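You operate a simulated robot arm through the tools that you are given. There is no shell and no other tool. Be economical: measure what you need, move in short steps, check, and stop when the job is done.

The job below is to be done with a simulated robot arm. You get a single attempt, and the scene is never put back.

## Task
Switch the bath off, drain it and refill it with 3 strokes of water.
Fine: close the drain before refilling; the lid stays open; leave the dial.

The check looks at the end state, three seconds after you hand in, the way a careful person would. Anything else that was tipped, shoved, dropped, spilled or broken makes it a failure. Lids that push on must go on centred and level and be pressed home; caps that screw on are set level and turned clockwise until they are tight.

## Robot
A 7-joint arm with a two-finger parallel gripper, fixed in place. Base frame: the origin is at the foot of the arm, x ahead of it, y to its left, z up; the work surface is at about z = 0.872. Units: m, degrees, N and s.
With the tool pointing down near the work surface it reaches from about 0.24 to 0.68 m from the base axis. Its first joint turns from -66.0 to 66.0 degrees. Payload 2.4 kg.
The TCP is the grasp point between the finger pads, 0.03 m short of the fingertips. In the tool frame z runs along the fingers and y along their closing line. The gripper opens to 0.094 m. The fingers are 0.028 m wide and 0.01 m thick; the gripper's body (0.05 by 0.096 m) begins 0.055 m behind the TCP.
Orientation is that of the tool frame in the base frame, as a unit quaternion [x, y, z, w]. With the fingers straight down and closing along the base's y, the tool's x points along the base's -x, its y along +y and its z along -z.

## Interface
- The arm moves only by the tool send_rows. Its argument "rows" is a list of rows, each an object of numbers (a shift or turn left out is 0, a gripper value left out holds the last): "tx", "ty", "tz": the shift along the tool's x, y, z in m; "ax", "ay", "az": the turn, a rotation vector about the tool's x, y, z in degrees. In form: [{"tx": .., "ty": .., "tz": .., "ax": .., "ay": .., "az": ..}, ...]. A call has 1 to 8 rows; each row is the pose to reach, as a shift and turn from the pose commanded when the call began, along the tool's axes at that moment. "fingers" is the closure in counts, from 0 (fully open) to 255 (shut), set as the call begins (left out, the last holds). Each row takes 0.2 s and may step no farther than 0.05 m and 8.6 degrees from the row before; otherwise, or with a gripper value out of range, the whole call is refused. Where a pose cannot be reached the arm comes as near as it can. A force on the tool above 40 N (or 10 N above the force at the start of the call, whichever is more), or a blocked arm, ends the call early, and 0.2 s more pass. Each finger travels about 0.153 m/s and halts on what it meets, pressing with about 24 N; the grip force reading is that of the motor and also rises with nothing between the fingers. The clock runs only during rows and for 0.2 s after the last one: add rows that repeat a pose to give the fingers time. It gives the time, the measured TCP pose, the force on the tool (base axes), the opening and the grip force at its end, in the units of the frame above (readings bear some noise), with the torque about the TCP (base axes, N m) and any sound that the robot's microphone picked up, and new pictures: "pictures" is both (left out), scene, wrist or none.
- Cameras (640 x 400 px; columns grow to the right, rows downward): "scene" is fixed at [0.0503, 0.4829, 1.4615]; the picture's right is [-0.67, -0.75, 0.00], its down [-0.44, 0.39, -0.81] and it looks along [0.60, -0.54, -0.59] (base axes); focal length 336 px, centre (320, 200). "wrist" rides on the gripper at [0.076, 0.014, -0.102] in the tool frame; the picture's right is [-0.18, 0.98, 0.00], its down [-0.75, -0.14, -0.64] and it looks along [-0.63, -0.12, 0.77] (tool axes); focal length 243 px, centre (320, 200). There is no depth. A picture from a camera that has moved, and an enlarged one, comes with that camera's place and axes in the base frame and with its lens. The place of the scene camera against the robot may be out by one fixed shift of up to 0.025 m in any direction.
- inspect(camera, box): a new picture of the part [left, top, right, bottom] of that camera's present view, enlarged. The clock stands still meanwhile.
- job_done(): hands the job in; it is judged then, once.

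Go step by step. Nothing tells you positions but the pictures and the camera data: compare them with the known pose of the tool, close in by small moves and look again before you grip or let go. The budget is 120 turns and 200 pictures, counting those below and the enlarged ones. Unless the task says otherwise, let go and move clear before handing in, and close with one line.

The tools are called after ">>>" as name(argument=value, ...) on one line, values as JSON. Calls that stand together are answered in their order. send_rows: Moves the arm, as the interface text tells. Its arguments: {"type":"object","properties":{"rows":{"type":"array"},"fingers":{"type":"number"},"pictures":{"type":"string","enum":["both","scene","wrist","none"]}},"required":["rows"]} The other tools are called the same way: inspect (camera, box) takes an enlarged picture of a part of a camera's view; job_done () hands the job in.

At the start:

```text
time_s: 0.0
tool_pos: [0.3777, -0.0522, 1.2148]
orientation: [0.0, 1.0, 0.0, 0.0]
force: [-0.7, -0.5, 0.0]
moment: [-0.03, 0.01, 0.0]
opening: 0.094
grip_force: 0.0
```

scene: 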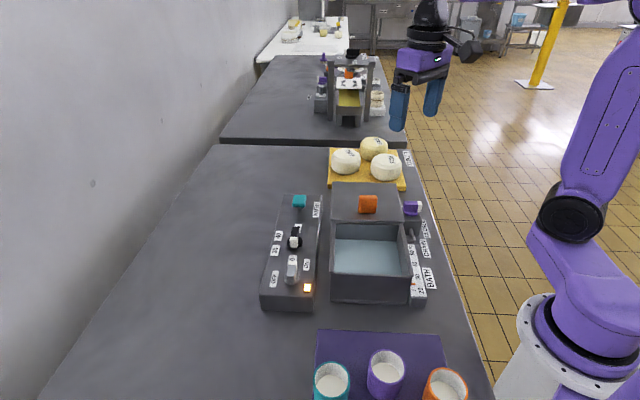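
wrist: 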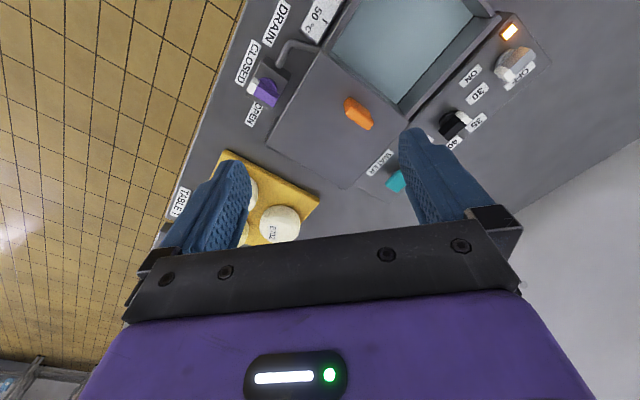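

I see a bath with a control panel (power knob, dial, teal button probably labelled WATER) and a drain lever (OPEN/CLOSED). I'll look closer first.

>>> inspect(camera="scene", box=[240, 180, 340, 320])

>>> inspect(camera="scene", box=[320, 180, 450, 310])

>>> inspect(camera="wrist", box=[220, 0, 400, 130])

>>> inspect(camera="wrist", box=[340, 0, 560, 200])

```text
2.86 times, centred on (290, 250) of scene
camera zoom: at [0.0503, 0.4829, 1.4615], right [-0.67, -0.75, 0.0], down [-0.44, 0.39, -0.81], along [0.6, -0.54, -0.59], focal length 961 px, centre (406, 57)
```

zoom: 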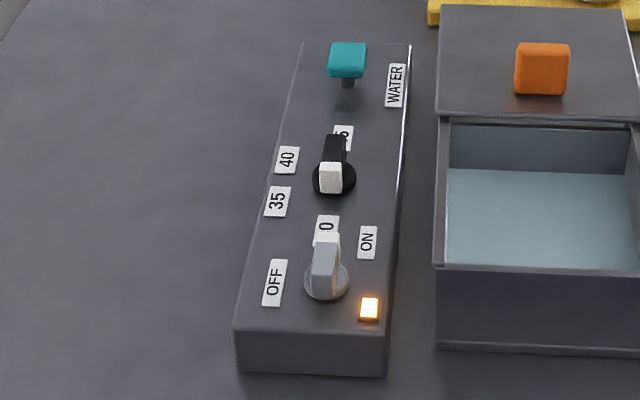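

```text
3.08 times, centred on (385, 245) of scene
camera zoom: at [0.0503, 0.4829, 1.4615], right [-0.67, -0.75, 0.0], down [-0.44, 0.39, -0.81], along [0.6, -0.54, -0.59], focal length 1035 px, centre (120, 62)
```

zoom: 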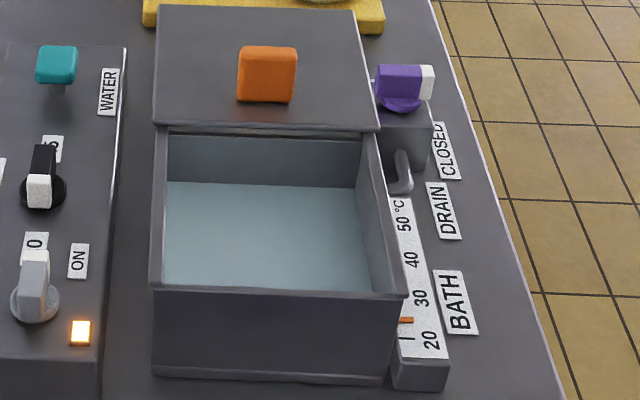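

```text
3.08 times, centred on (310, 65) of wrist
camera zoom: at [0.3018, -0.0363, 1.3191], right [0.18, 0.98, 0.0], down [0.75, -0.14, 0.64], along [0.63, -0.12, -0.77], focal length 746 px, centre (351, 615)
```

zoom: 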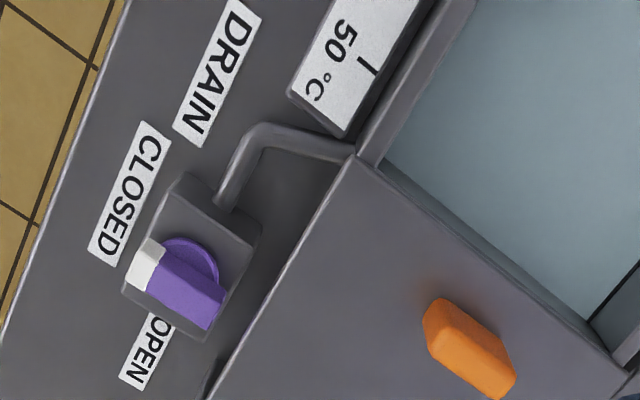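

```text
2.00 times, centred on (450, 100) of wrist
camera zoom: at [0.3018, -0.0363, 1.3191], right [0.18, 0.98, 0.0], down [0.75, -0.14, 0.64], along [0.63, -0.12, -0.77], focal length 485 px, centre (60, 400)
```

zoom: 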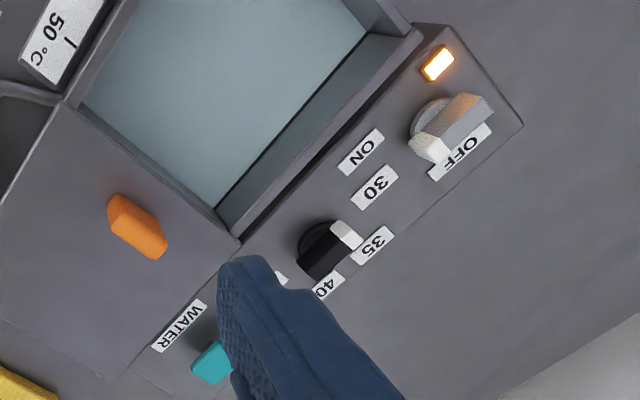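

The power knob (light lit) is near (0.41, 0.21), and the drain valve is on the far −y side. I'll move the wrist camera over the panel for a better view.

>>> send_rows(rows=[{"tx": 0.011, "ty": 0.038, "tz": 0.016}, {"tx": 0.022, "ty": 0.077, "tz": 0.033}, {"tx": 0.033, "ty": 0.116, "tz": 0.049}, {"tx": 0.045, "ty": 0.154, "tz": 0.066}, {"tx": 0.056, "ty": 0.193, "tz": 0.082}, {"tx": 0.067, "ty": 0.231, "tz": 0.099}, {"tx": 0.078, "ty": 0.27, "tz": 0.115}], fingers=0, pictures="wrist")

```text
time_s: 1.6
tool_pos: [0.2997, 0.2201, 1.1002]
orientation: [0.001, 1.0, 0.001, 0.0]
force: [-0.1, 0.3, -0.1]
moment: [-0.02, 0.01, 0.0]
opening: 0.0941
grip_force: 0.0
camera wrist: at [0.2228, 0.2353, 1.2035], right [0.19, 0.98, 0.0], down [0.75, -0.14, 0.64], along [0.63, -0.12, -0.77], focal length 243 px, centre (320, 200)
```

wrist: 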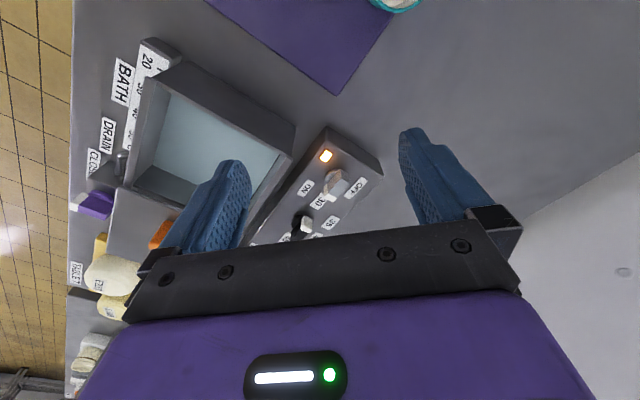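

>>> inspect(camera="wrist", box=[250, 120, 410, 240])

```text
3.33 times, centred on (330, 180) of wrist
camera zoom: at [0.2228, 0.2353, 1.2035], right [0.19, 0.98, 0.0], down [0.75, -0.14, 0.64], along [0.63, -0.12, -0.77], focal length 809 px, centre (287, 267)
```

zoom: 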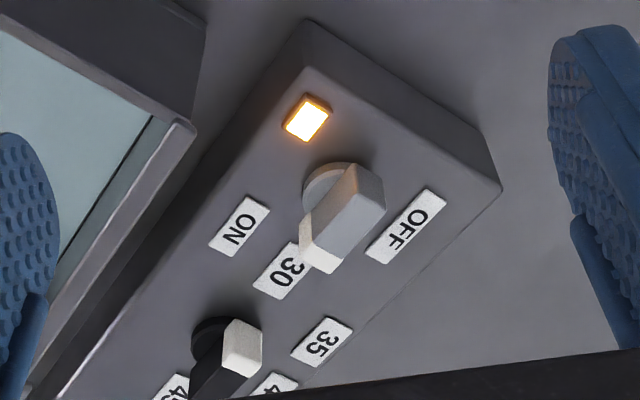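

The pointer direction is ambiguous from this angle, so I'll put the camera almost straight above the knob.

>>> send_rows(rows=[{"tx": -0.045, "ty": -0.004, "tz": 0.01}, {"tx": -0.09, "ty": -0.008, "tz": 0.02}, {"tx": -0.135, "ty": -0.012, "tz": 0.03}, {"tx": -0.165, "ty": -0.015, "tz": 0.03}], pictures="wrist")

>>> inspect(camera="wrist", box=[220, 0, 420, 130])

```text
time_s: 2.6
tool_pos: [0.4646, 0.2032, 1.0708]
orientation: [0.0, 1.0, 0.001, 0.0]
force: [0.0, 0.0, 0.0]
moment: [0.04, -0.02, 0.02]
opening: 0.0938
grip_force: 0.1
camera wrist: at [0.3892, 0.218, 1.174], right [0.18, 0.98, 0.0], down [0.75, -0.14, 0.64], along [0.63, -0.12, -0.77], focal length 243 px, centre (320, 200)
```

wrist: 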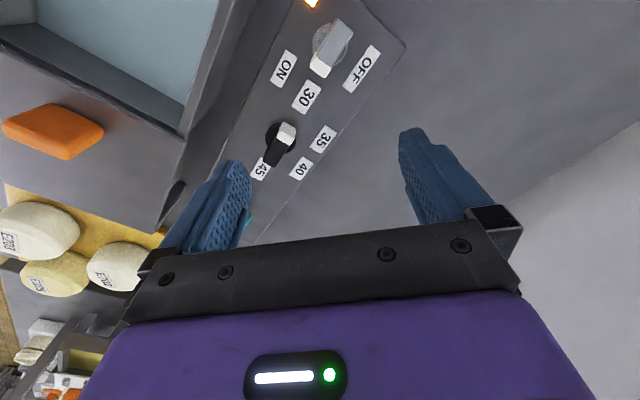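

```text
3.08 times, centred on (320, 65) of wrist
camera zoom: at [0.3892, 0.218, 1.174], right [0.18, 0.98, 0.0], down [0.75, -0.14, 0.64], along [0.63, -0.12, -0.77], focal length 746 px, centre (320, 615)
```

zoom: 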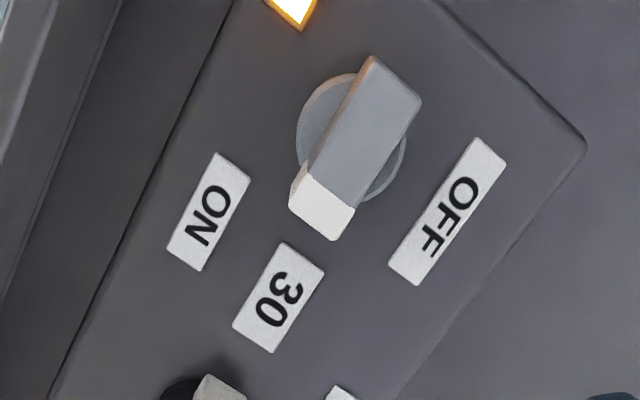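

The pointer lies about along the panel (ON), and OFF is about 85° counterclockwise from above. I'll line the gripper up above the knob at (0.424, 0.220), fingers across the bar.

>>> send_rows(rows=[{"tx": 0.008, "ty": 0.003, "tz": 0.014, "az": 7.2}, {"tx": 0.016, "ty": 0.007, "tz": 0.028, "az": 14.4}, {"tx": 0.024, "ty": 0.01, "tz": 0.042, "az": 21.6}, {"tx": 0.032, "ty": 0.013, "tz": 0.056, "az": 28.8}, {"tx": 0.04, "ty": 0.017, "tz": 0.07, "az": 36}], fingers=110)

>>> inspect(camera="scene", box=[240, 200, 340, 320])

```text
time_s: 3.8
tool_pos: [0.4254, 0.2201, 0.9995]
orientation: [0.31, 0.951, 0.0, 0.0]
force: [0.1, -0.3, -0.3]
moment: [0.0, -0.01, 0.0]
opening: 0.0534
grip_force: 0.0
camera wrist: at [0.3716, 0.2783, 1.1038], right [0.73, 0.68, 0.0], down [0.52, -0.56, 0.64], along [0.44, -0.47, -0.77], focal length 243 px, centre (320, 200)
```

scene: 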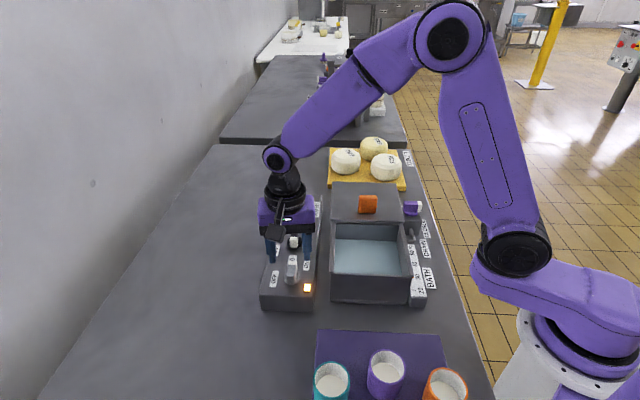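
wrist: 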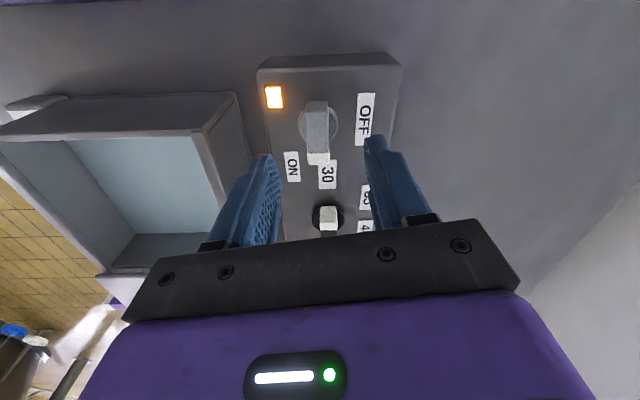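

```text
3.33 times, centred on (290, 260) of scene
camera zoom: at [0.0503, 0.4829, 1.4615], right [-0.67, -0.75, 0.0], down [-0.44, 0.39, -0.81], along [0.6, -0.54, -0.59], focal length 1121 px, centre (420, 0)
```

zoom: 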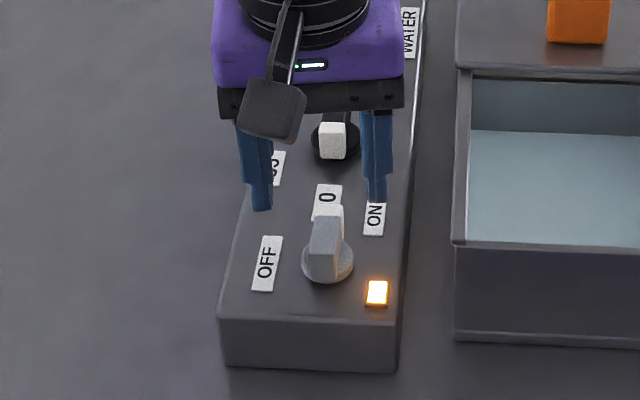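

>>> inspect(camera="wrist", box=[260, 70, 400, 180])

```text
3.64 times, centred on (330, 125) of wrist
camera zoom: at [0.3716, 0.2783, 1.1038], right [0.73, 0.68, 0.0], down [0.52, -0.56, 0.64], along [0.44, -0.47, -0.77], focal length 882 px, centre (284, 473)
```

zoom: 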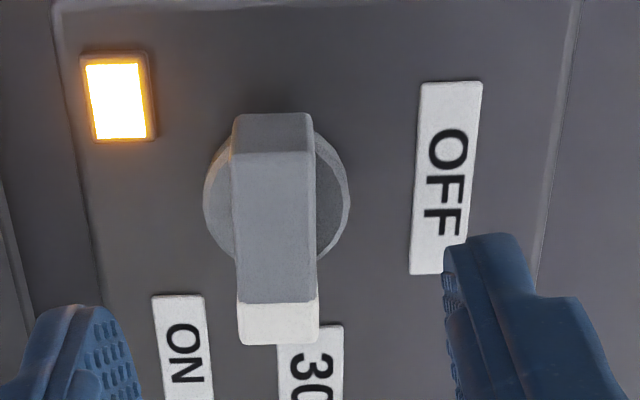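

The bar is about 41×16 mm, top around z 0.9415, and well aligned. I'll descend so the fingertips straddle it, then close.

>>> send_rows(rows=[{"ty": -0.0015, "tz": 0.02}, {"ty": -0.0015, "tz": 0.0425}, {"ty": -0.0015, "tz": 0.0425}], pictures="wrist")

```text
time_s: 4.6
tool_pos: [0.4235, 0.2212, 0.9574]
orientation: [0.309, 0.951, -0.001, 0.0]
force: [0.1, -0.1, -0.5]
moment: [-0.01, 0.0, -0.04]
opening: 0.0535
grip_force: 0.1
camera wrist: at [0.3704, 0.2781, 1.0605], right [0.73, 0.69, 0.0], down [0.53, -0.56, 0.64], along [0.44, -0.47, -0.77], focal length 243 px, centre (320, 200)
```

wrist: 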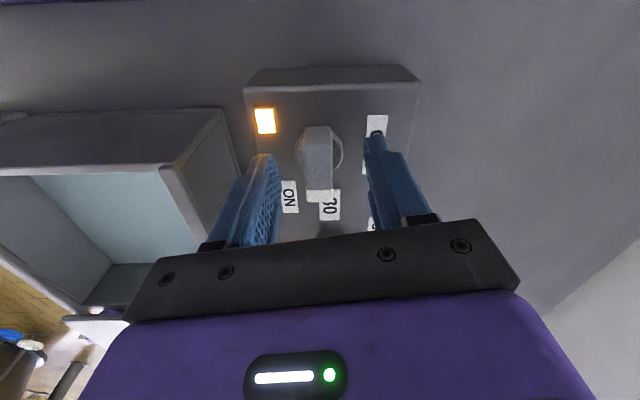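

Now closing on the bar.

>>> send_rows(rows=[{}, {}, {}], fingers=220, pictures="wrist")

```text
time_s: 5.4
tool_pos: [0.4237, 0.2196, 0.9563]
orientation: [0.308, 0.951, -0.001, 0.0]
force: [-4.3, -6.1, -2.2]
moment: [-0.08, -0.13, -0.03]
opening: 0.0161
grip_force: 44.8
camera wrist: at [0.3703, 0.2775, 1.0606], right [0.73, 0.69, 0.0], down [0.53, -0.56, 0.64], along [0.44, -0.47, -0.77], focal length 243 px, centre (320, 200)
```

wrist: 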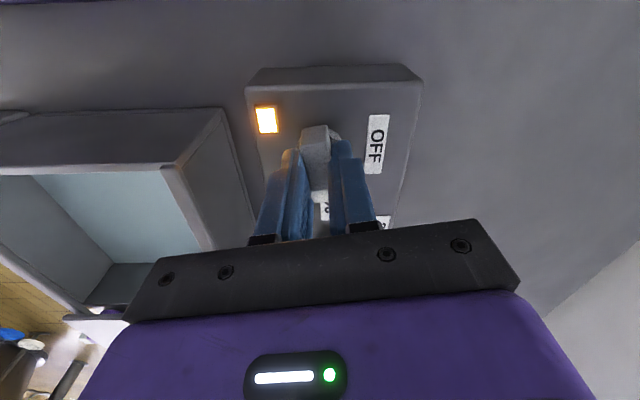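

Gripped at 16 mm. Turning counterclockwise toward OFF.

>>> send_rows(rows=[{"az": -6}, {"az": -12}, {"az": -18}, {"az": -24}, {"az": -30}, {"az": -36}, {"az": -42}, {"az": -45}])

```text
time_s: 7.2
tool_pos: [0.4234, 0.219, 0.9568]
orientation: [-0.079, 0.997, -0.001, -0.001]
force: [-8.4, 3.6, -26.4]
moment: [0.21, 0.3, 0.02]
opening: 0.0159
grip_force: 45.2
camera wrist: at [0.346, 0.2226, 1.0609], right [0.03, 1.0, 0.0], down [0.77, -0.02, 0.64], along [0.64, -0.02, -0.77], focal length 243 px, centre (320, 200)
```

scene: 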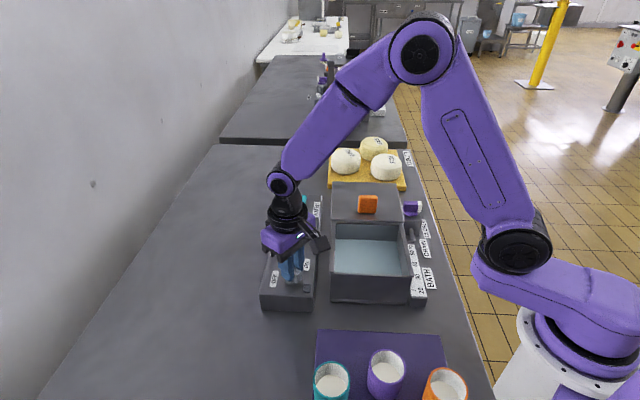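
wrist: 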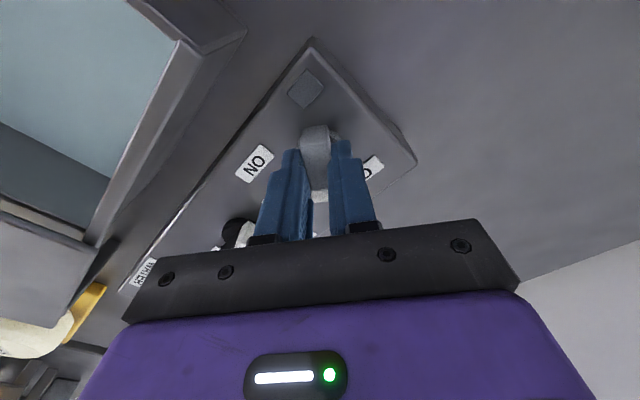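

The light has gone out at 45°. I'll keep turning toward the OFF mark, watching the force.

>>> send_rows(rows=[{"az": -6, "tz": 0.001}, {"az": -12, "tz": 0.001}, {"az": -18, "tz": 0.001}, {"az": -24, "tz": 0.001}], pictures="wrist")

```text
time_s: 8.2
tool_pos: [0.4246, 0.2181, 0.9581]
orientation: [-0.286, 0.958, 0.0, -0.001]
force: [-18.0, -0.7, -3.6]
moment: [-0.05, 0.29, 0.01]
opening: 0.0158
grip_force: 44.6
camera wrist: at [0.3519, 0.1905, 1.0609], right [-0.38, 0.92, 0.0], down [0.71, 0.29, 0.64], along [0.59, 0.25, -0.77], focal length 243 px, centre (320, 200)
```

wrist: 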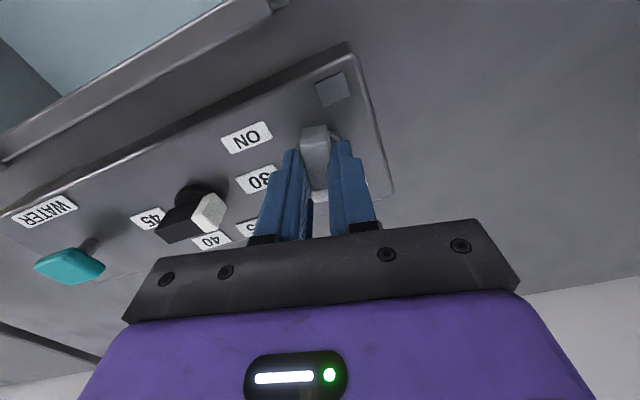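

>>> send_rows(rows=[{"az": -5, "tx": 0.001, "ty": 0.0006}, {"az": -10, "tx": 0.001, "ty": 0.0006}, {"az": -15, "tx": 0.001, "ty": 0.0006}, {"az": -15, "tx": 0.001, "ty": 0.0006}], pictures="wrist")

```text
time_s: 9.2
tool_pos: [0.423, 0.2182, 0.9578]
orientation: [-0.405, 0.914, 0.001, 0.002]
force: [-8.5, 0.3, 3.9]
moment: [0.04, 0.27, -1.45]
opening: 0.0169
grip_force: 44.6
camera wrist: at [0.3617, 0.173, 1.0605], right [-0.61, 0.8, 0.0], down [0.61, 0.46, 0.64], along [0.51, 0.39, -0.76], focal length 243 px, centre (320, 200)
```

wrist: 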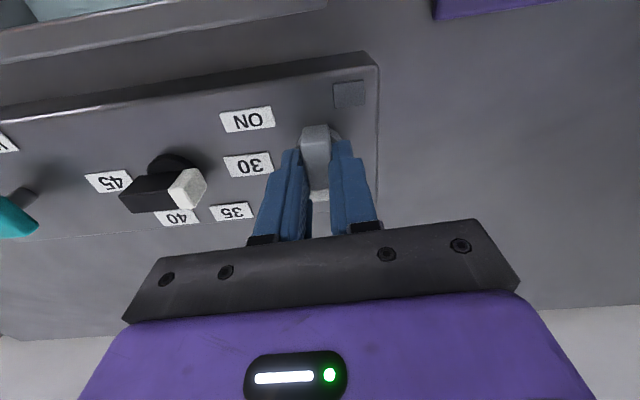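

A torque stop has been reached at the OFF end. Releasing and lifting.

>>> send_rows(rows=[{}, {}, {"tz": -0.03}, {"tz": -0.07}, {"tz": -0.11, "az": 5}], fingers=110)

>>> inspect(camera="wrist", box=[220, 60, 420, 200])

```text
time_s: 10.4
tool_pos: [0.4257, 0.2182, 1.0685]
orientation: [-0.365, 0.931, 0.0, 0.0]
force: [0.4, 0.4, -0.7]
moment: [-0.05, 0.01, 0.01]
opening: 0.0535
grip_force: 0.0
camera wrist: at [0.36, 0.1789, 1.1708], right [-0.53, 0.85, 0.0], down [0.65, 0.41, 0.64], along [0.54, 0.34, -0.77], focal length 243 px, centre (320, 200)
```

scene: 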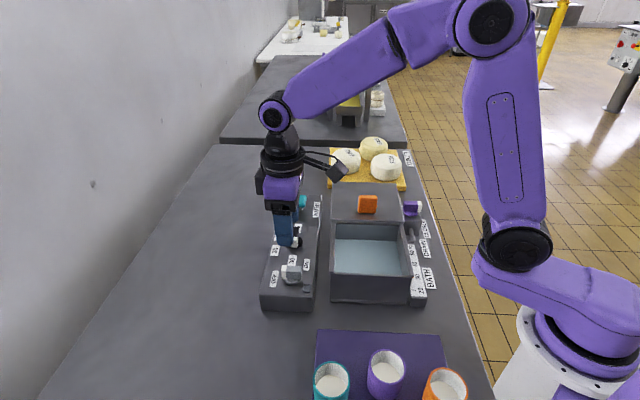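
wrist: 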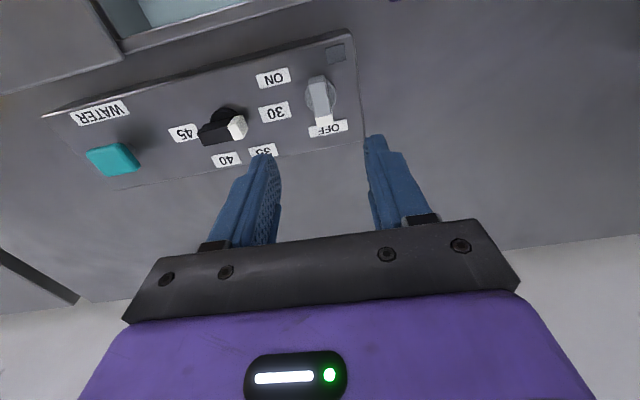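

```text
2.86 times, centred on (320, 130) of wrist
camera zoom: at [0.36, 0.1789, 1.1708], right [-0.53, 0.85, 0.0], down [0.65, 0.41, 0.64], along [0.54, 0.34, -0.77], focal length 693 px, centre (320, 400)
```

zoom: 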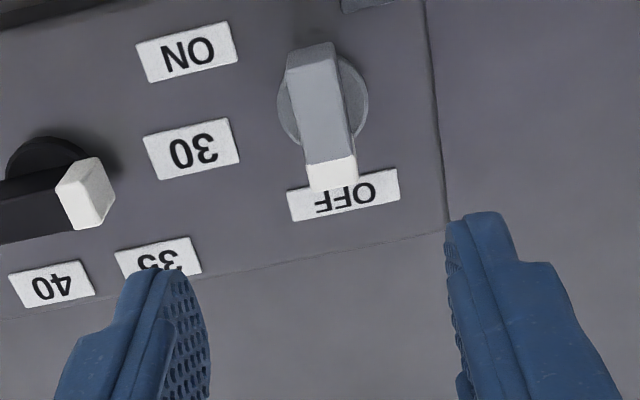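

The knob points at OFF and the light is out. Next I'll move over to the drain valve near (0.39, −0.14) for a top-down look.

>>> send_rows(rows=[{"tx": 0.029, "ty": -0.035, "tz": -0.02, "az": 5.4}, {"tx": 0.058, "ty": -0.07, "tz": -0.03, "az": 10.8}, {"tx": 0.087, "ty": -0.105, "tz": -0.03, "az": 16.2}, {"tx": 0.116, "ty": -0.14, "tz": -0.03, "az": 21.6}, {"tx": 0.145, "ty": -0.175, "tz": -0.03, "az": 27}, {"tx": 0.174, "ty": -0.21, "tz": -0.025, "az": 32.4}, {"tx": 0.203, "ty": -0.245, "tz": -0.022, "az": 37.8}, {"tx": 0.232, "ty": -0.28, "tz": -0.022, "az": 43}], pictures="wrist")

>>> inspect(camera="wrist", box=[220, 0, 420, 130])

```text
time_s: 12.2
tool_pos: [0.4464, -0.1455, 1.09]
orientation: [0.002, 1.0, 0.0, 0.0]
force: [0.6, -0.9, -0.4]
moment: [0.01, 0.0, -0.01]
opening: 0.0537
grip_force: 0.0
camera wrist: at [0.37, -0.1294, 1.1938], right [0.18, 0.98, 0.0], down [0.75, -0.14, 0.64], along [0.63, -0.12, -0.77], focal length 243 px, centre (320, 200)
```

wrist: 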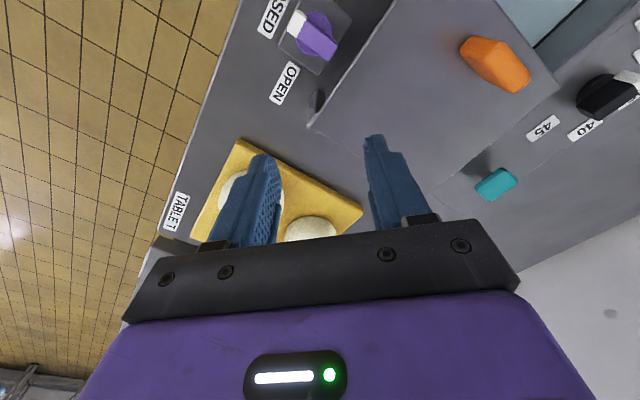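

```text
3.08 times, centred on (320, 65) of wrist
camera zoom: at [0.37, -0.1294, 1.1938], right [0.18, 0.98, 0.0], down [0.75, -0.14, 0.64], along [0.63, -0.12, -0.77], focal length 746 px, centre (320, 615)
```

zoom: 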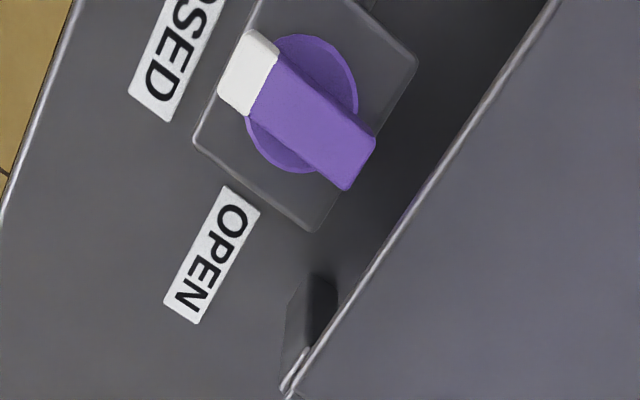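

The drain pointer is at CLOSED (outward, −135°), with OPEN 90° counterclockwise. The knob centre is about (0.397, −0.1415), disc z about 0.903. I'll position above it with the fingers across the bar.

>>> send_rows(rows=[{"tx": 0.008, "ty": 0.001, "tz": 0.015, "az": -7.5}, {"tx": 0.016, "ty": 0.001, "tz": 0.03, "az": -15}, {"tx": 0.024, "ty": 0.002, "tz": 0.045, "az": -22.5}, {"tx": 0.033, "ty": 0.003, "tz": 0.06, "az": -30}, {"tx": 0.041, "ty": 0.004, "tz": 0.075, "az": -37.5}, {"tx": 0.049, "ty": 0.004, "tz": 0.09, "az": -45}], pictures="wrist")

>>> inspect(camera="wrist", box=[250, 60, 390, 180])

```text
time_s: 13.6
tool_pos: [0.3972, -0.1396, 0.9998]
orientation: [-0.384, 0.923, 0.0, -0.001]
force: [0.2, -0.1, 0.5]
moment: [0.03, 0.0, 0.01]
opening: 0.0535
grip_force: 0.2
camera wrist: at [0.3323, -0.1831, 1.1026], right [-0.57, 0.82, 0.0], down [0.63, 0.43, 0.64], along [0.53, 0.36, -0.77], focal length 243 px, centre (320, 200)
```

wrist: 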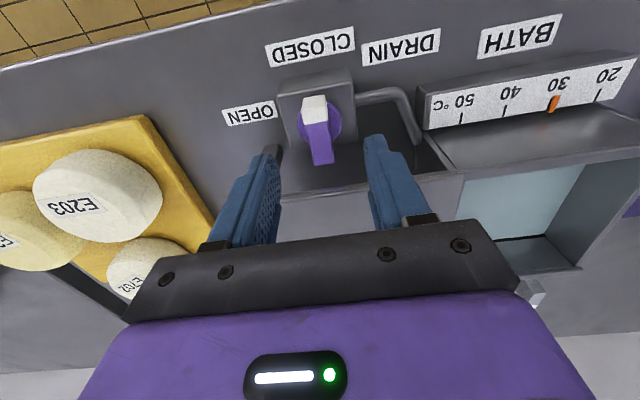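

```text
3.33 times, centred on (320, 120) of wrist
camera zoom: at [0.3323, -0.1831, 1.1026], right [-0.57, 0.82, 0.0], down [0.63, 0.43, 0.64], along [0.53, 0.36, -0.77], focal length 809 px, centre (320, 467)
```

zoom: 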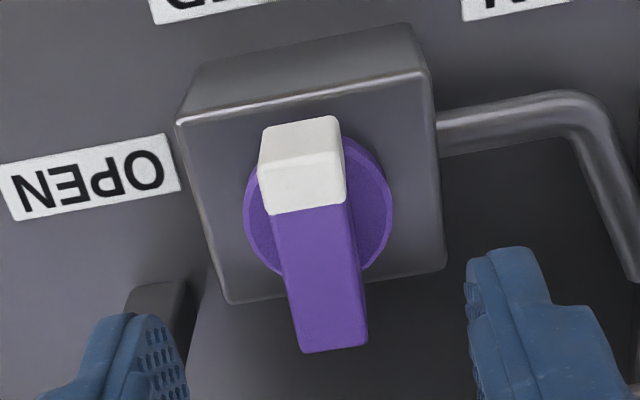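

Alignment is good. Descending to fingertips at about z 0.915 and closing on the bar.

>>> send_rows(rows=[{"tx": -0.002, "tz": 0.03}, {"tx": -0.002, "tz": 0.055}, {"tx": -0.002, "tz": 0.055}], pictures="wrist")

>>> send_rows(rows=[{}, {}, {}], fingers=220)

```text
time_s: 14.4
tool_pos: [0.3979, -0.14, 0.9428]
orientation: [-0.383, 0.924, 0.0, 0.0]
force: [1.0, 0.4, 0.1]
moment: [0.01, -0.02, 0.01]
opening: 0.0533
grip_force: 0.2
camera wrist: at [0.3336, -0.1814, 1.0468], right [-0.56, 0.83, 0.0], down [0.63, 0.43, 0.64], along [0.53, 0.36, -0.77], focal length 243 px, centre (320, 200)
```

wrist: 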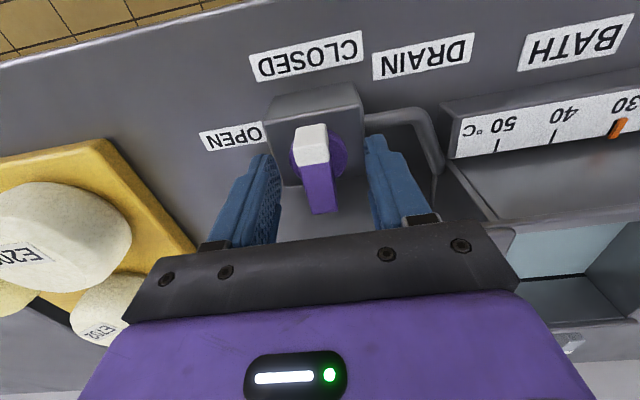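

```text
time_s: 15.2
tool_pos: [0.398, -0.14, 0.9425]
orientation: [-0.382, 0.924, 0.0, 0.001]
force: [3.0, -2.4, -13.5]
moment: [0.11, -0.67, 0.01]
opening: 0.0332
grip_force: 44.2
camera wrist: at [0.3338, -0.1817, 1.0469], right [-0.56, 0.83, 0.0], down [0.63, 0.43, 0.64], along [0.53, 0.36, -0.77], focal length 243 px, centre (320, 200)
```

scene: 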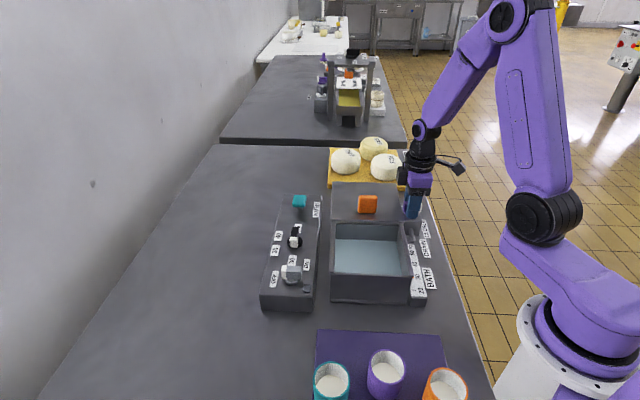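
wrist: 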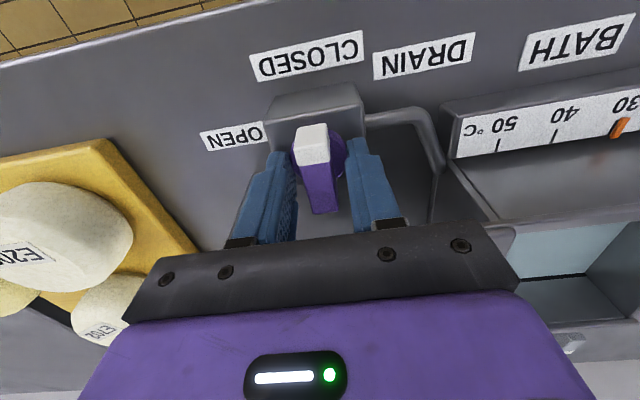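

The fingers stopped on the disc (33 mm), so they are too low. I'll open, rise 10 mm and close again.

>>> send_rows(rows=[{}, {}, {"tz": -0.01}, {"tz": -0.01}], fingers=110, pictures="none")

>>> send_rows(rows=[{}, {}, {}], fingers=220, pictures="wrist")

```text
time_s: 16.2
tool_pos: [0.3972, -0.139, 0.9527]
orientation: [-0.383, 0.924, 0.001, 0.0]
force: [-0.1, 0.0, -0.6]
moment: [-0.01, 0.03, 0.0]
opening: 0.0534
grip_force: 0.1
```

```text
time_s: 17.0
tool_pos: [0.3967, -0.1395, 0.9544]
orientation: [-0.383, 0.924, -0.001, 0.0]
force: [3.0, -4.9, -2.6]
moment: [-0.11, 0.04, 0.01]
opening: 0.0159
grip_force: 44.8
camera wrist: at [0.3334, -0.182, 1.0577], right [-0.56, 0.83, 0.0], down [0.63, 0.43, 0.64], along [0.53, 0.36, -0.77], focal length 243 px, centre (320, 200)
```

wrist: 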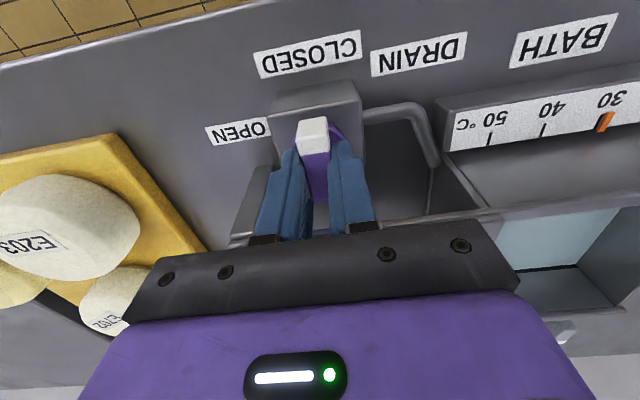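

Gripped at 16 mm. Turning counterclockwise toward OPEN.

>>> send_rows(rows=[{"az": -6}, {"az": -12}, {"az": -18}, {"az": -24}, {"az": -30}, {"az": -36}, {"az": -42}, {"az": -45}])

```text
time_s: 18.8
tool_pos: [0.3957, -0.1375, 0.9527]
orientation: [0.708, -0.706, 0.0, 0.001]
force: [-11.0, 0.3, 21.7]
moment: [-0.55, 0.03, 0.0]
opening: 0.0158
grip_force: 44.9
camera wrist: at [0.3818, -0.2137, 1.0577], right [-0.98, 0.18, 0.0], down [0.14, 0.75, 0.64], along [0.12, 0.63, -0.77], focal length 243 px, centre (320, 200)
```

scene: 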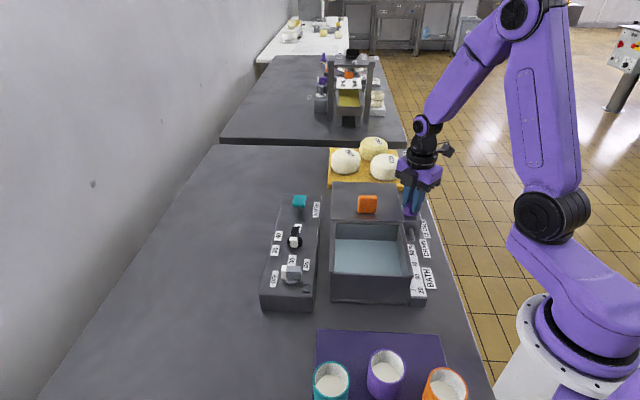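
wrist: 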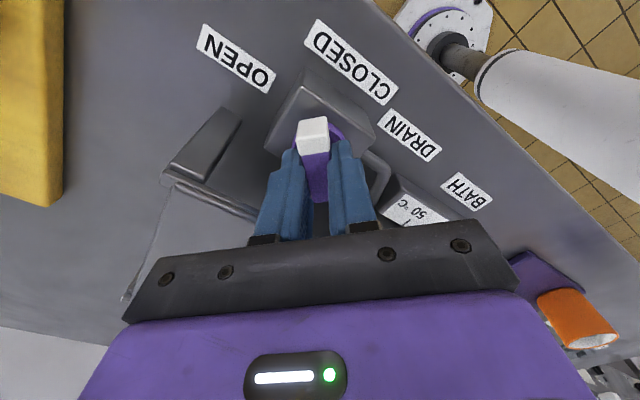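

Turned 45°. Continuing to the OPEN stop.

>>> send_rows(rows=[{"az": -6, "tz": -0.001}, {"az": -12, "tz": -0.001}, {"az": -18, "tz": -0.001}, {"az": -24, "tz": -0.001}, {"az": -30, "tz": -0.001}, {"az": -36, "tz": -0.001}], pictures="wrist")

```text
time_s: 20.2
tool_pos: [0.3947, -0.1393, 0.9539]
orientation: [0.891, -0.454, -0.002, 0.002]
force: [-23.8, -4.0, -4.9]
moment: [-0.8, -0.66, -0.05]
opening: 0.016
grip_force: 45.6
camera wrist: at [0.4281, -0.2082, 1.0574], right [-0.9, -0.43, 0.0], down [-0.33, 0.69, 0.64], along [-0.28, 0.58, -0.76], focal length 243 px, centre (320, 200)
```

wrist: 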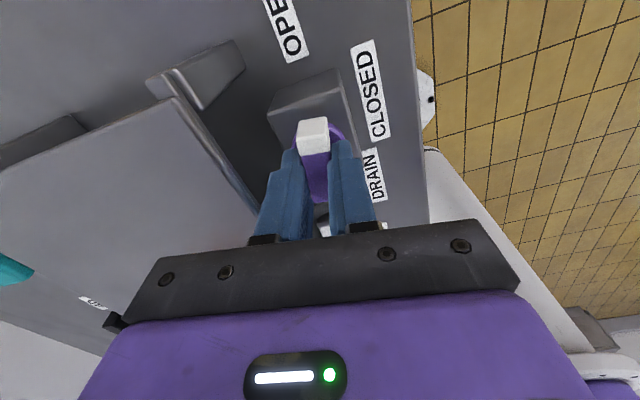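

>>> send_rows(rows=[{"az": -4, "tx": -0.001, "ty": 0.0012}, {"az": -8, "tx": -0.001, "ty": 0.0012}, {"az": -12, "tx": -0.001, "ty": 0.0012}])

>>> inspect(camera="scene", box=[320, 180, 450, 310])

```text
time_s: 21.0
tool_pos: [0.3928, -0.1399, 0.9537]
orientation: [0.933, -0.361, 0.0, -0.001]
force: [-11.1, -13.3, -26.8]
moment: [-0.09, 0.22, -1.42]
opening: 0.0166
grip_force: 45.2
camera wrist: at [0.4407, -0.2001, 1.058], right [-0.8, -0.6, 0.0], down [-0.46, 0.61, 0.64], along [-0.39, 0.51, -0.77], focal length 243 px, centre (320, 200)
```

scene: 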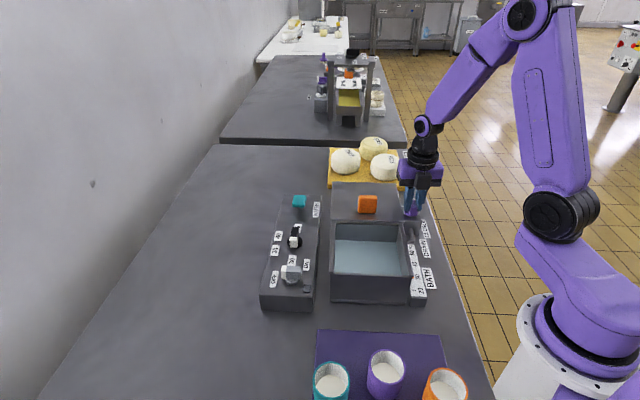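
wrist: 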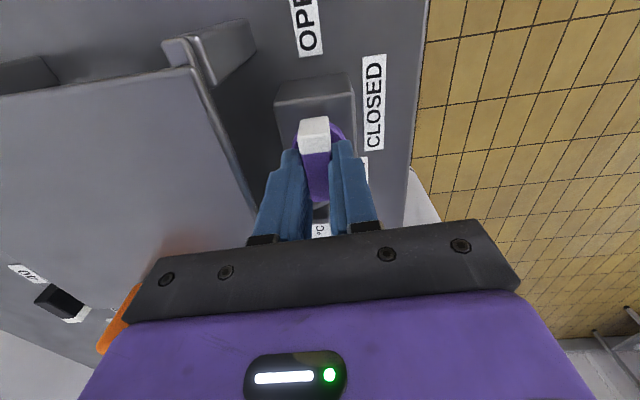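

```text
3.08 times, centred on (385, 245) of scene
camera zoom: at [0.0504, 0.4824, 1.4617], right [-0.67, -0.75, 0.0], down [-0.44, 0.39, -0.81], along [0.6, -0.54, -0.59], focal length 1035 px, centre (120, 62)
```

zoom: 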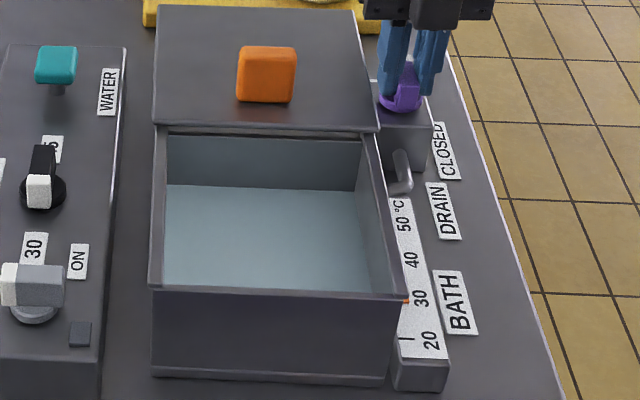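

The OPEN stop is reached and the level appears to be dropping slowly. I'll ease the torque, keep hold of the valve and wait while it drains.

>>> send_rows(rows=[{"az": 5, "tz": 0.001}, {"az": 5, "tz": 0.001}, {"az": 5, "tz": 0.001}, {"az": 5, "tz": 0.001}, {"az": 5, "tz": 0.001}, {"az": 5, "tz": 0.001}, {"az": 5, "tz": 0.001}, {"az": 5, "tz": 0.001}], pictures="none")

>>> send_rows(rows=[{}, {}, {}, {}, {}, {}, {}, {}], pictures="none")

>>> inspect(camera="scene", box=[320, 180, 450, 310])

```text
time_s: 22.8
tool_pos: [0.3947, -0.1395, 0.9545]
orientation: [0.916, -0.4, 0.0, -0.001]
force: [-22.9, -17.4, 19.8]
moment: [-0.58, 0.19, -0.03]
opening: 0.0156
grip_force: 45.0
```

```text
time_s: 24.6
tool_pos: [0.3951, -0.1392, 0.9547]
orientation: [0.917, -0.4, -0.001, -0.001]
force: [-19.5, -18.8, 31.1]
moment: [-0.14, 0.66, -0.06]
opening: 0.0157
grip_force: 45.1
```

```text
3.08 times, centred on (385, 245) of scene
camera zoom: at [0.0494, 0.4825, 1.4617], right [-0.67, -0.75, 0.0], down [-0.44, 0.39, -0.81], along [0.61, -0.54, -0.59], focal length 1035 px, centre (120, 62)
```

zoom: 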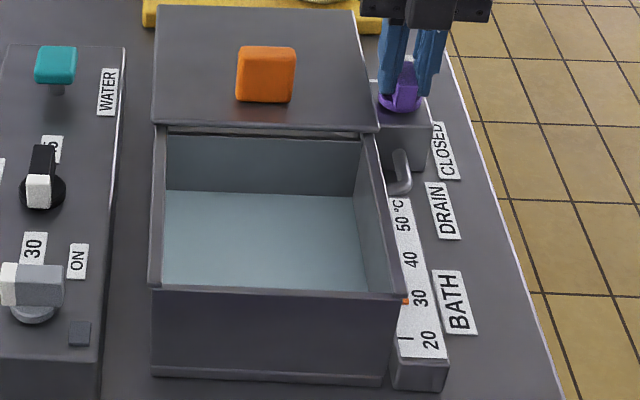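

The level is falling. I'll slightly open the fingers in place to relieve the load and keep waiting.

>>> send_rows(rows=[{}, {}, {}, {}, {}, {}, {}, {}], fingers=165, pictures="none")

>>> send_rows(rows=[{}, {}, {}, {}, {}, {}, {}, {}], pictures="none")

>>> send_rows(rows=[{}, {}, {}, {}, {}, {}, {}, {}], pictures="wrist")

>>> inspect(camera="scene", box=[320, 180, 450, 310])

```text
time_s: 26.4
tool_pos: [0.3948, -0.1388, 0.9535]
orientation: [0.917, -0.399, 0.0, -0.001]
force: [-0.1, 0.5, 0.0]
moment: [-0.01, 0.01, 0.05]
opening: 0.0334
grip_force: 0.0
```

```text
time_s: 28.2
tool_pos: [0.3942, -0.1384, 0.9546]
orientation: [0.917, -0.399, 0.0, 0.0]
force: [0.5, 0.7, 0.3]
moment: [0.03, -0.01, -0.01]
opening: 0.0332
grip_force: 0.1
```

```text
time_s: 30.0
tool_pos: [0.3943, -0.1385, 0.9546]
orientation: [0.917, -0.399, -0.001, -0.001]
force: [-0.3, 0.2, -0.1]
moment: [-0.01, 0.0, -0.02]
opening: 0.0334
grip_force: 0.1
camera wrist: at [0.4365, -0.203, 1.0579], right [-0.84, -0.54, 0.0], down [-0.41, 0.65, 0.64], along [-0.34, 0.54, -0.77], focal length 243 px, centre (320, 200)
```

wrist: 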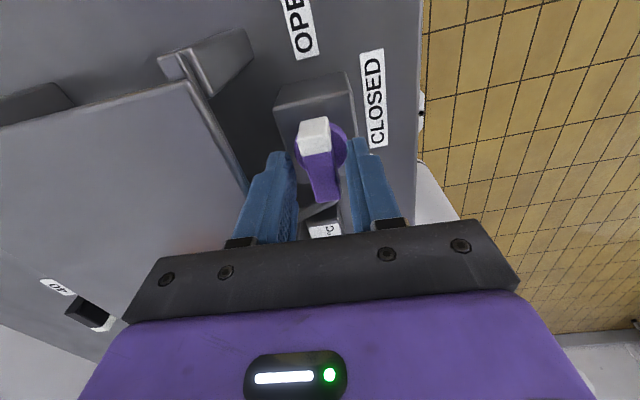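

```text
3.08 times, centred on (385, 245) of scene
camera zoom: at [0.0503, 0.4829, 1.4615], right [-0.67, -0.75, 0.0], down [-0.44, 0.39, -0.81], along [0.6, -0.54, -0.59], focal length 1035 px, centre (120, 62)
```

zoom: 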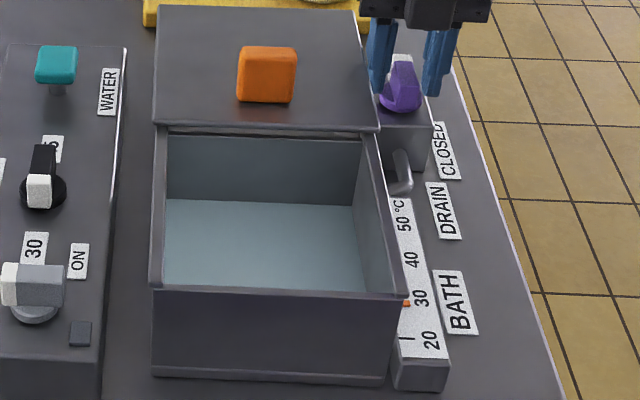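

Still falling steadily. More waiting.

>>> send_rows(rows=[{}, {}, {}, {}, {}, {}, {}, {}], pictures="none")

>>> send_rows(rows=[{}, {}, {}, {}, {}, {}, {}, {}], pictures="none")

>>> send_rows(rows=[{}, {}, {}, {}, {}, {}, {}, {}], pictures="none")

>>> send_rows(rows=[{}, {}, {}, {}, {}, {}, {}, {}], pictures="none")

>>> send_rows(rows=[{}, {}, {}, {}, {}, {}, {}, {}], pictures="none")

>>> inspect(camera="scene", box=[320, 180, 450, 310])

```text
time_s: 31.8
tool_pos: [0.3956, -0.1391, 0.9549]
orientation: [0.917, -0.399, 0.0, 0.0]
force: [-0.4, 1.2, -0.2]
moment: [0.03, 0.0, -0.02]
opening: 0.0333
grip_force: 0.0
```

```text
time_s: 33.6
tool_pos: [0.3952, -0.1387, 0.9539]
orientation: [0.917, -0.398, 0.0, 0.0]
force: [0.6, 1.0, -0.3]
moment: [0.03, 0.02, -0.05]
opening: 0.0329
grip_force: 0.1
```

```text
time_s: 35.4
tool_pos: [0.3949, -0.1381, 0.955]
orientation: [0.917, -0.398, -0.001, -0.001]
force: [0.0, -1.1, -0.1]
moment: [0.0, -0.01, -0.03]
opening: 0.0332
grip_force: 0.1
```

```text
time_s: 37.2
tool_pos: [0.3963, -0.1388, 0.9529]
orientation: [0.917, -0.398, 0.0, 0.0]
force: [0.7, 0.0, 0.2]
moment: [0.0, 0.0, 0.0]
opening: 0.0332
grip_force: 0.0
```

```text
time_s: 39.0
tool_pos: [0.3952, -0.1391, 0.9539]
orientation: [0.917, -0.399, 0.0, 0.0]
force: [-0.4, -0.2, -0.5]
moment: [0.0, 0.05, 0.01]
opening: 0.033
grip_force: 0.1
```

```text
3.08 times, centred on (385, 245) of scene
camera zoom: at [0.0503, 0.4829, 1.4615], right [-0.67, -0.75, 0.0], down [-0.44, 0.39, -0.81], along [0.6, -0.54, -0.59], focal length 1035 px, centre (120, 62)
```

zoom: 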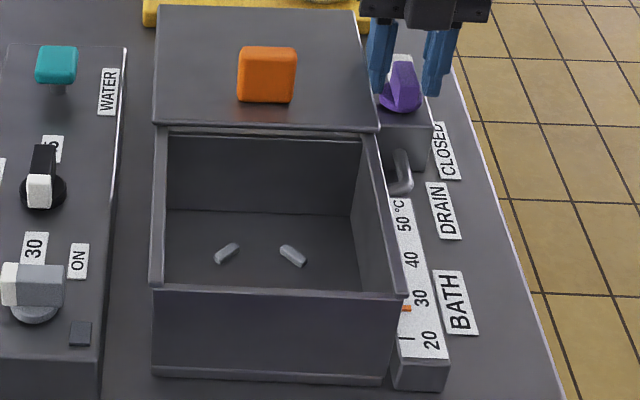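

The bath is empty. Gripping the bar again and turning it clockwise to CLOSED.

>>> send_rows(rows=[{}, {}, {}], fingers=220, pictures="none")

>>> send_rows(rows=[{"az": 6}, {"az": 12}, {"az": 18}, {"az": 24}, {"az": 30}, {"az": 36}, {"az": 42}, {"az": 45}], pictures="wrist")

```text
time_s: 39.8
tool_pos: [0.3934, -0.1397, 0.9533]
orientation: [0.917, -0.4, 0.0, 0.001]
force: [-9.6, -7.7, 5.4]
moment: [0.06, 0.28, -0.02]
opening: 0.0158
grip_force: 45.3
```

```text
time_s: 41.6
tool_pos: [0.3954, -0.138, 0.9535]
orientation: [-0.694, 0.72, -0.001, 0.001]
force: [-6.7, -10.7, 16.3]
moment: [-1.01, 0.5, -0.03]
opening: 0.0157
grip_force: 44.8
camera wrist: at [0.3785, -0.213, 1.0578], right [-0.98, 0.22, 0.0], down [0.17, 0.75, 0.64], along [0.14, 0.63, -0.77], focal length 243 px, centre (320, 200)
```

wrist: 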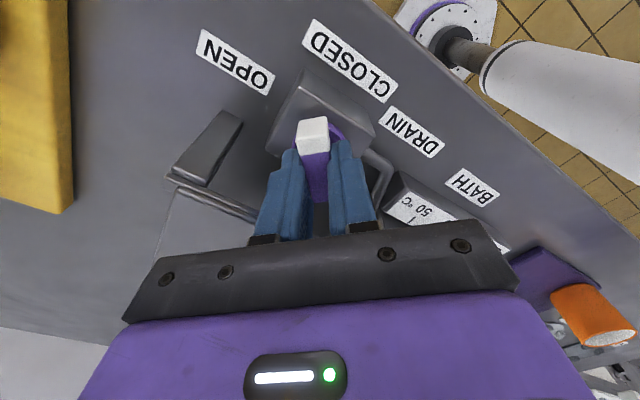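

>>> send_rows(rows=[{"az": 6, "tz": -0.001}, {"az": 12, "tz": -0.001}, {"az": 18, "tz": -0.001}, {"az": 24, "tz": -0.001}, {"az": 30, "tz": -0.001}, {"az": 36, "tz": -0.001}, {"az": 42, "tz": -0.001}, {"az": 46, "tz": -0.001}], pictures="wrist")

```text
time_s: 43.4
tool_pos: [0.3977, -0.14, 0.9554]
orientation: [-0.36, 0.933, -0.002, 0.003]
force: [20.8, -11.0, -13.4]
moment: [-0.15, 0.43, 1.54]
opening: 0.0168
grip_force: 45.1
camera wrist: at [0.3308, -0.1785, 1.0587], right [-0.52, 0.85, -0.01], down [0.65, 0.4, 0.65], along [0.55, 0.33, -0.76], focal length 243 px, centre (320, 200)
```

wrist: 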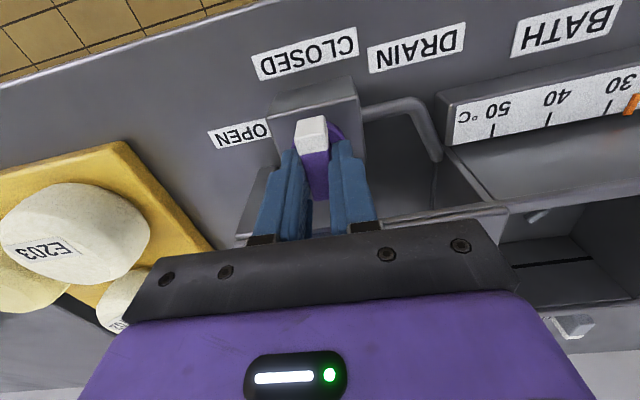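

Torque stop at CLOSED. Releasing and rising, then checking the valve.

>>> send_rows(rows=[{}, {}, {"tz": -0.03}, {"tz": -0.075}, {"tz": -0.12, "az": 3}, {"tz": -0.14, "az": 3}], fingers=130, pictures="wrist")

>>> inspect(camera="wrist", box=[230, 40, 410, 180])

>>> inspect(camera="scene", box=[240, 180, 450, 310])

```text
time_s: 44.8
tool_pos: [0.3943, -0.1395, 1.094]
orientation: [-0.334, 0.943, -0.001, 0.001]
force: [-0.8, 0.2, 0.2]
moment: [0.02, 0.0, 0.01]
opening: 0.046
grip_force: 0.0
camera wrist: at [0.3252, -0.174, 1.1982], right [-0.47, 0.88, 0.0], down [0.67, 0.36, 0.64], along [0.56, 0.31, -0.77], focal length 243 px, centre (320, 200)
```

wrist: 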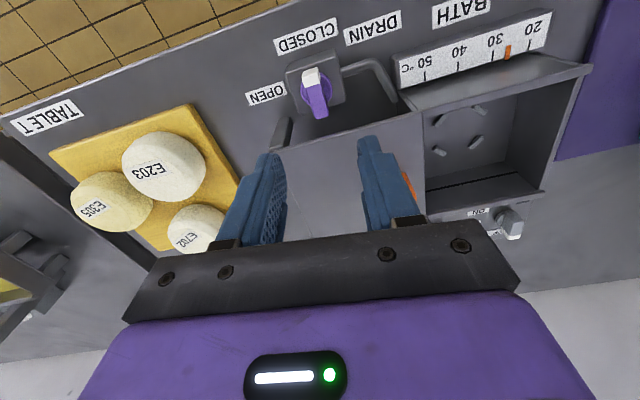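

```text
2.86 times, centred on (320, 110) of wrist
camera zoom: at [0.3252, -0.174, 1.1982], right [-0.47, 0.88, 0.0], down [0.67, 0.36, 0.64], along [0.56, 0.31, -0.77], focal length 693 px, centre (320, 457)
```

zoom: 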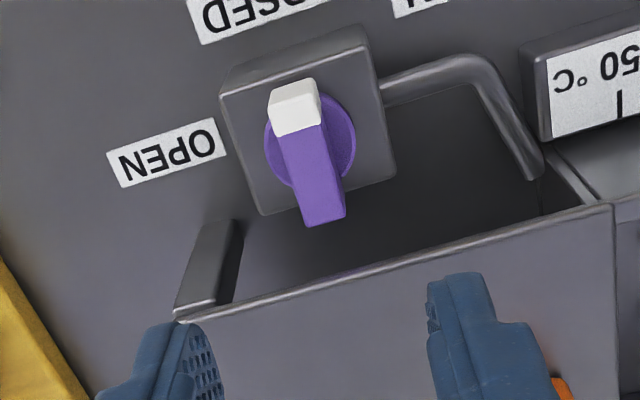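

```text
3.05 times, centred on (345, 245) of scene
camera zoom: at [0.0503, 0.4829, 1.4615], right [-0.67, -0.75, 0.0], down [-0.44, 0.39, -0.81], along [0.6, -0.54, -0.59], focal length 1025 px, centre (244, 63)
```

zoom: 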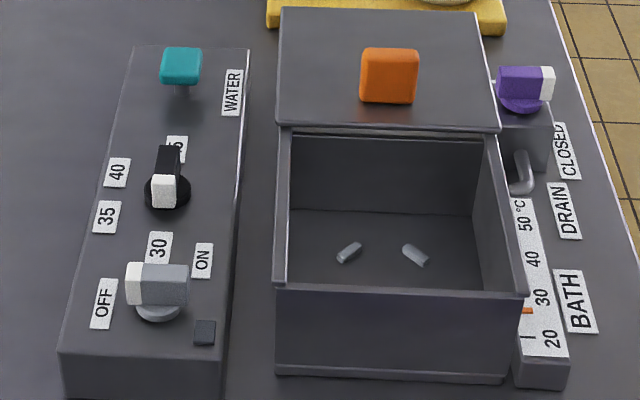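

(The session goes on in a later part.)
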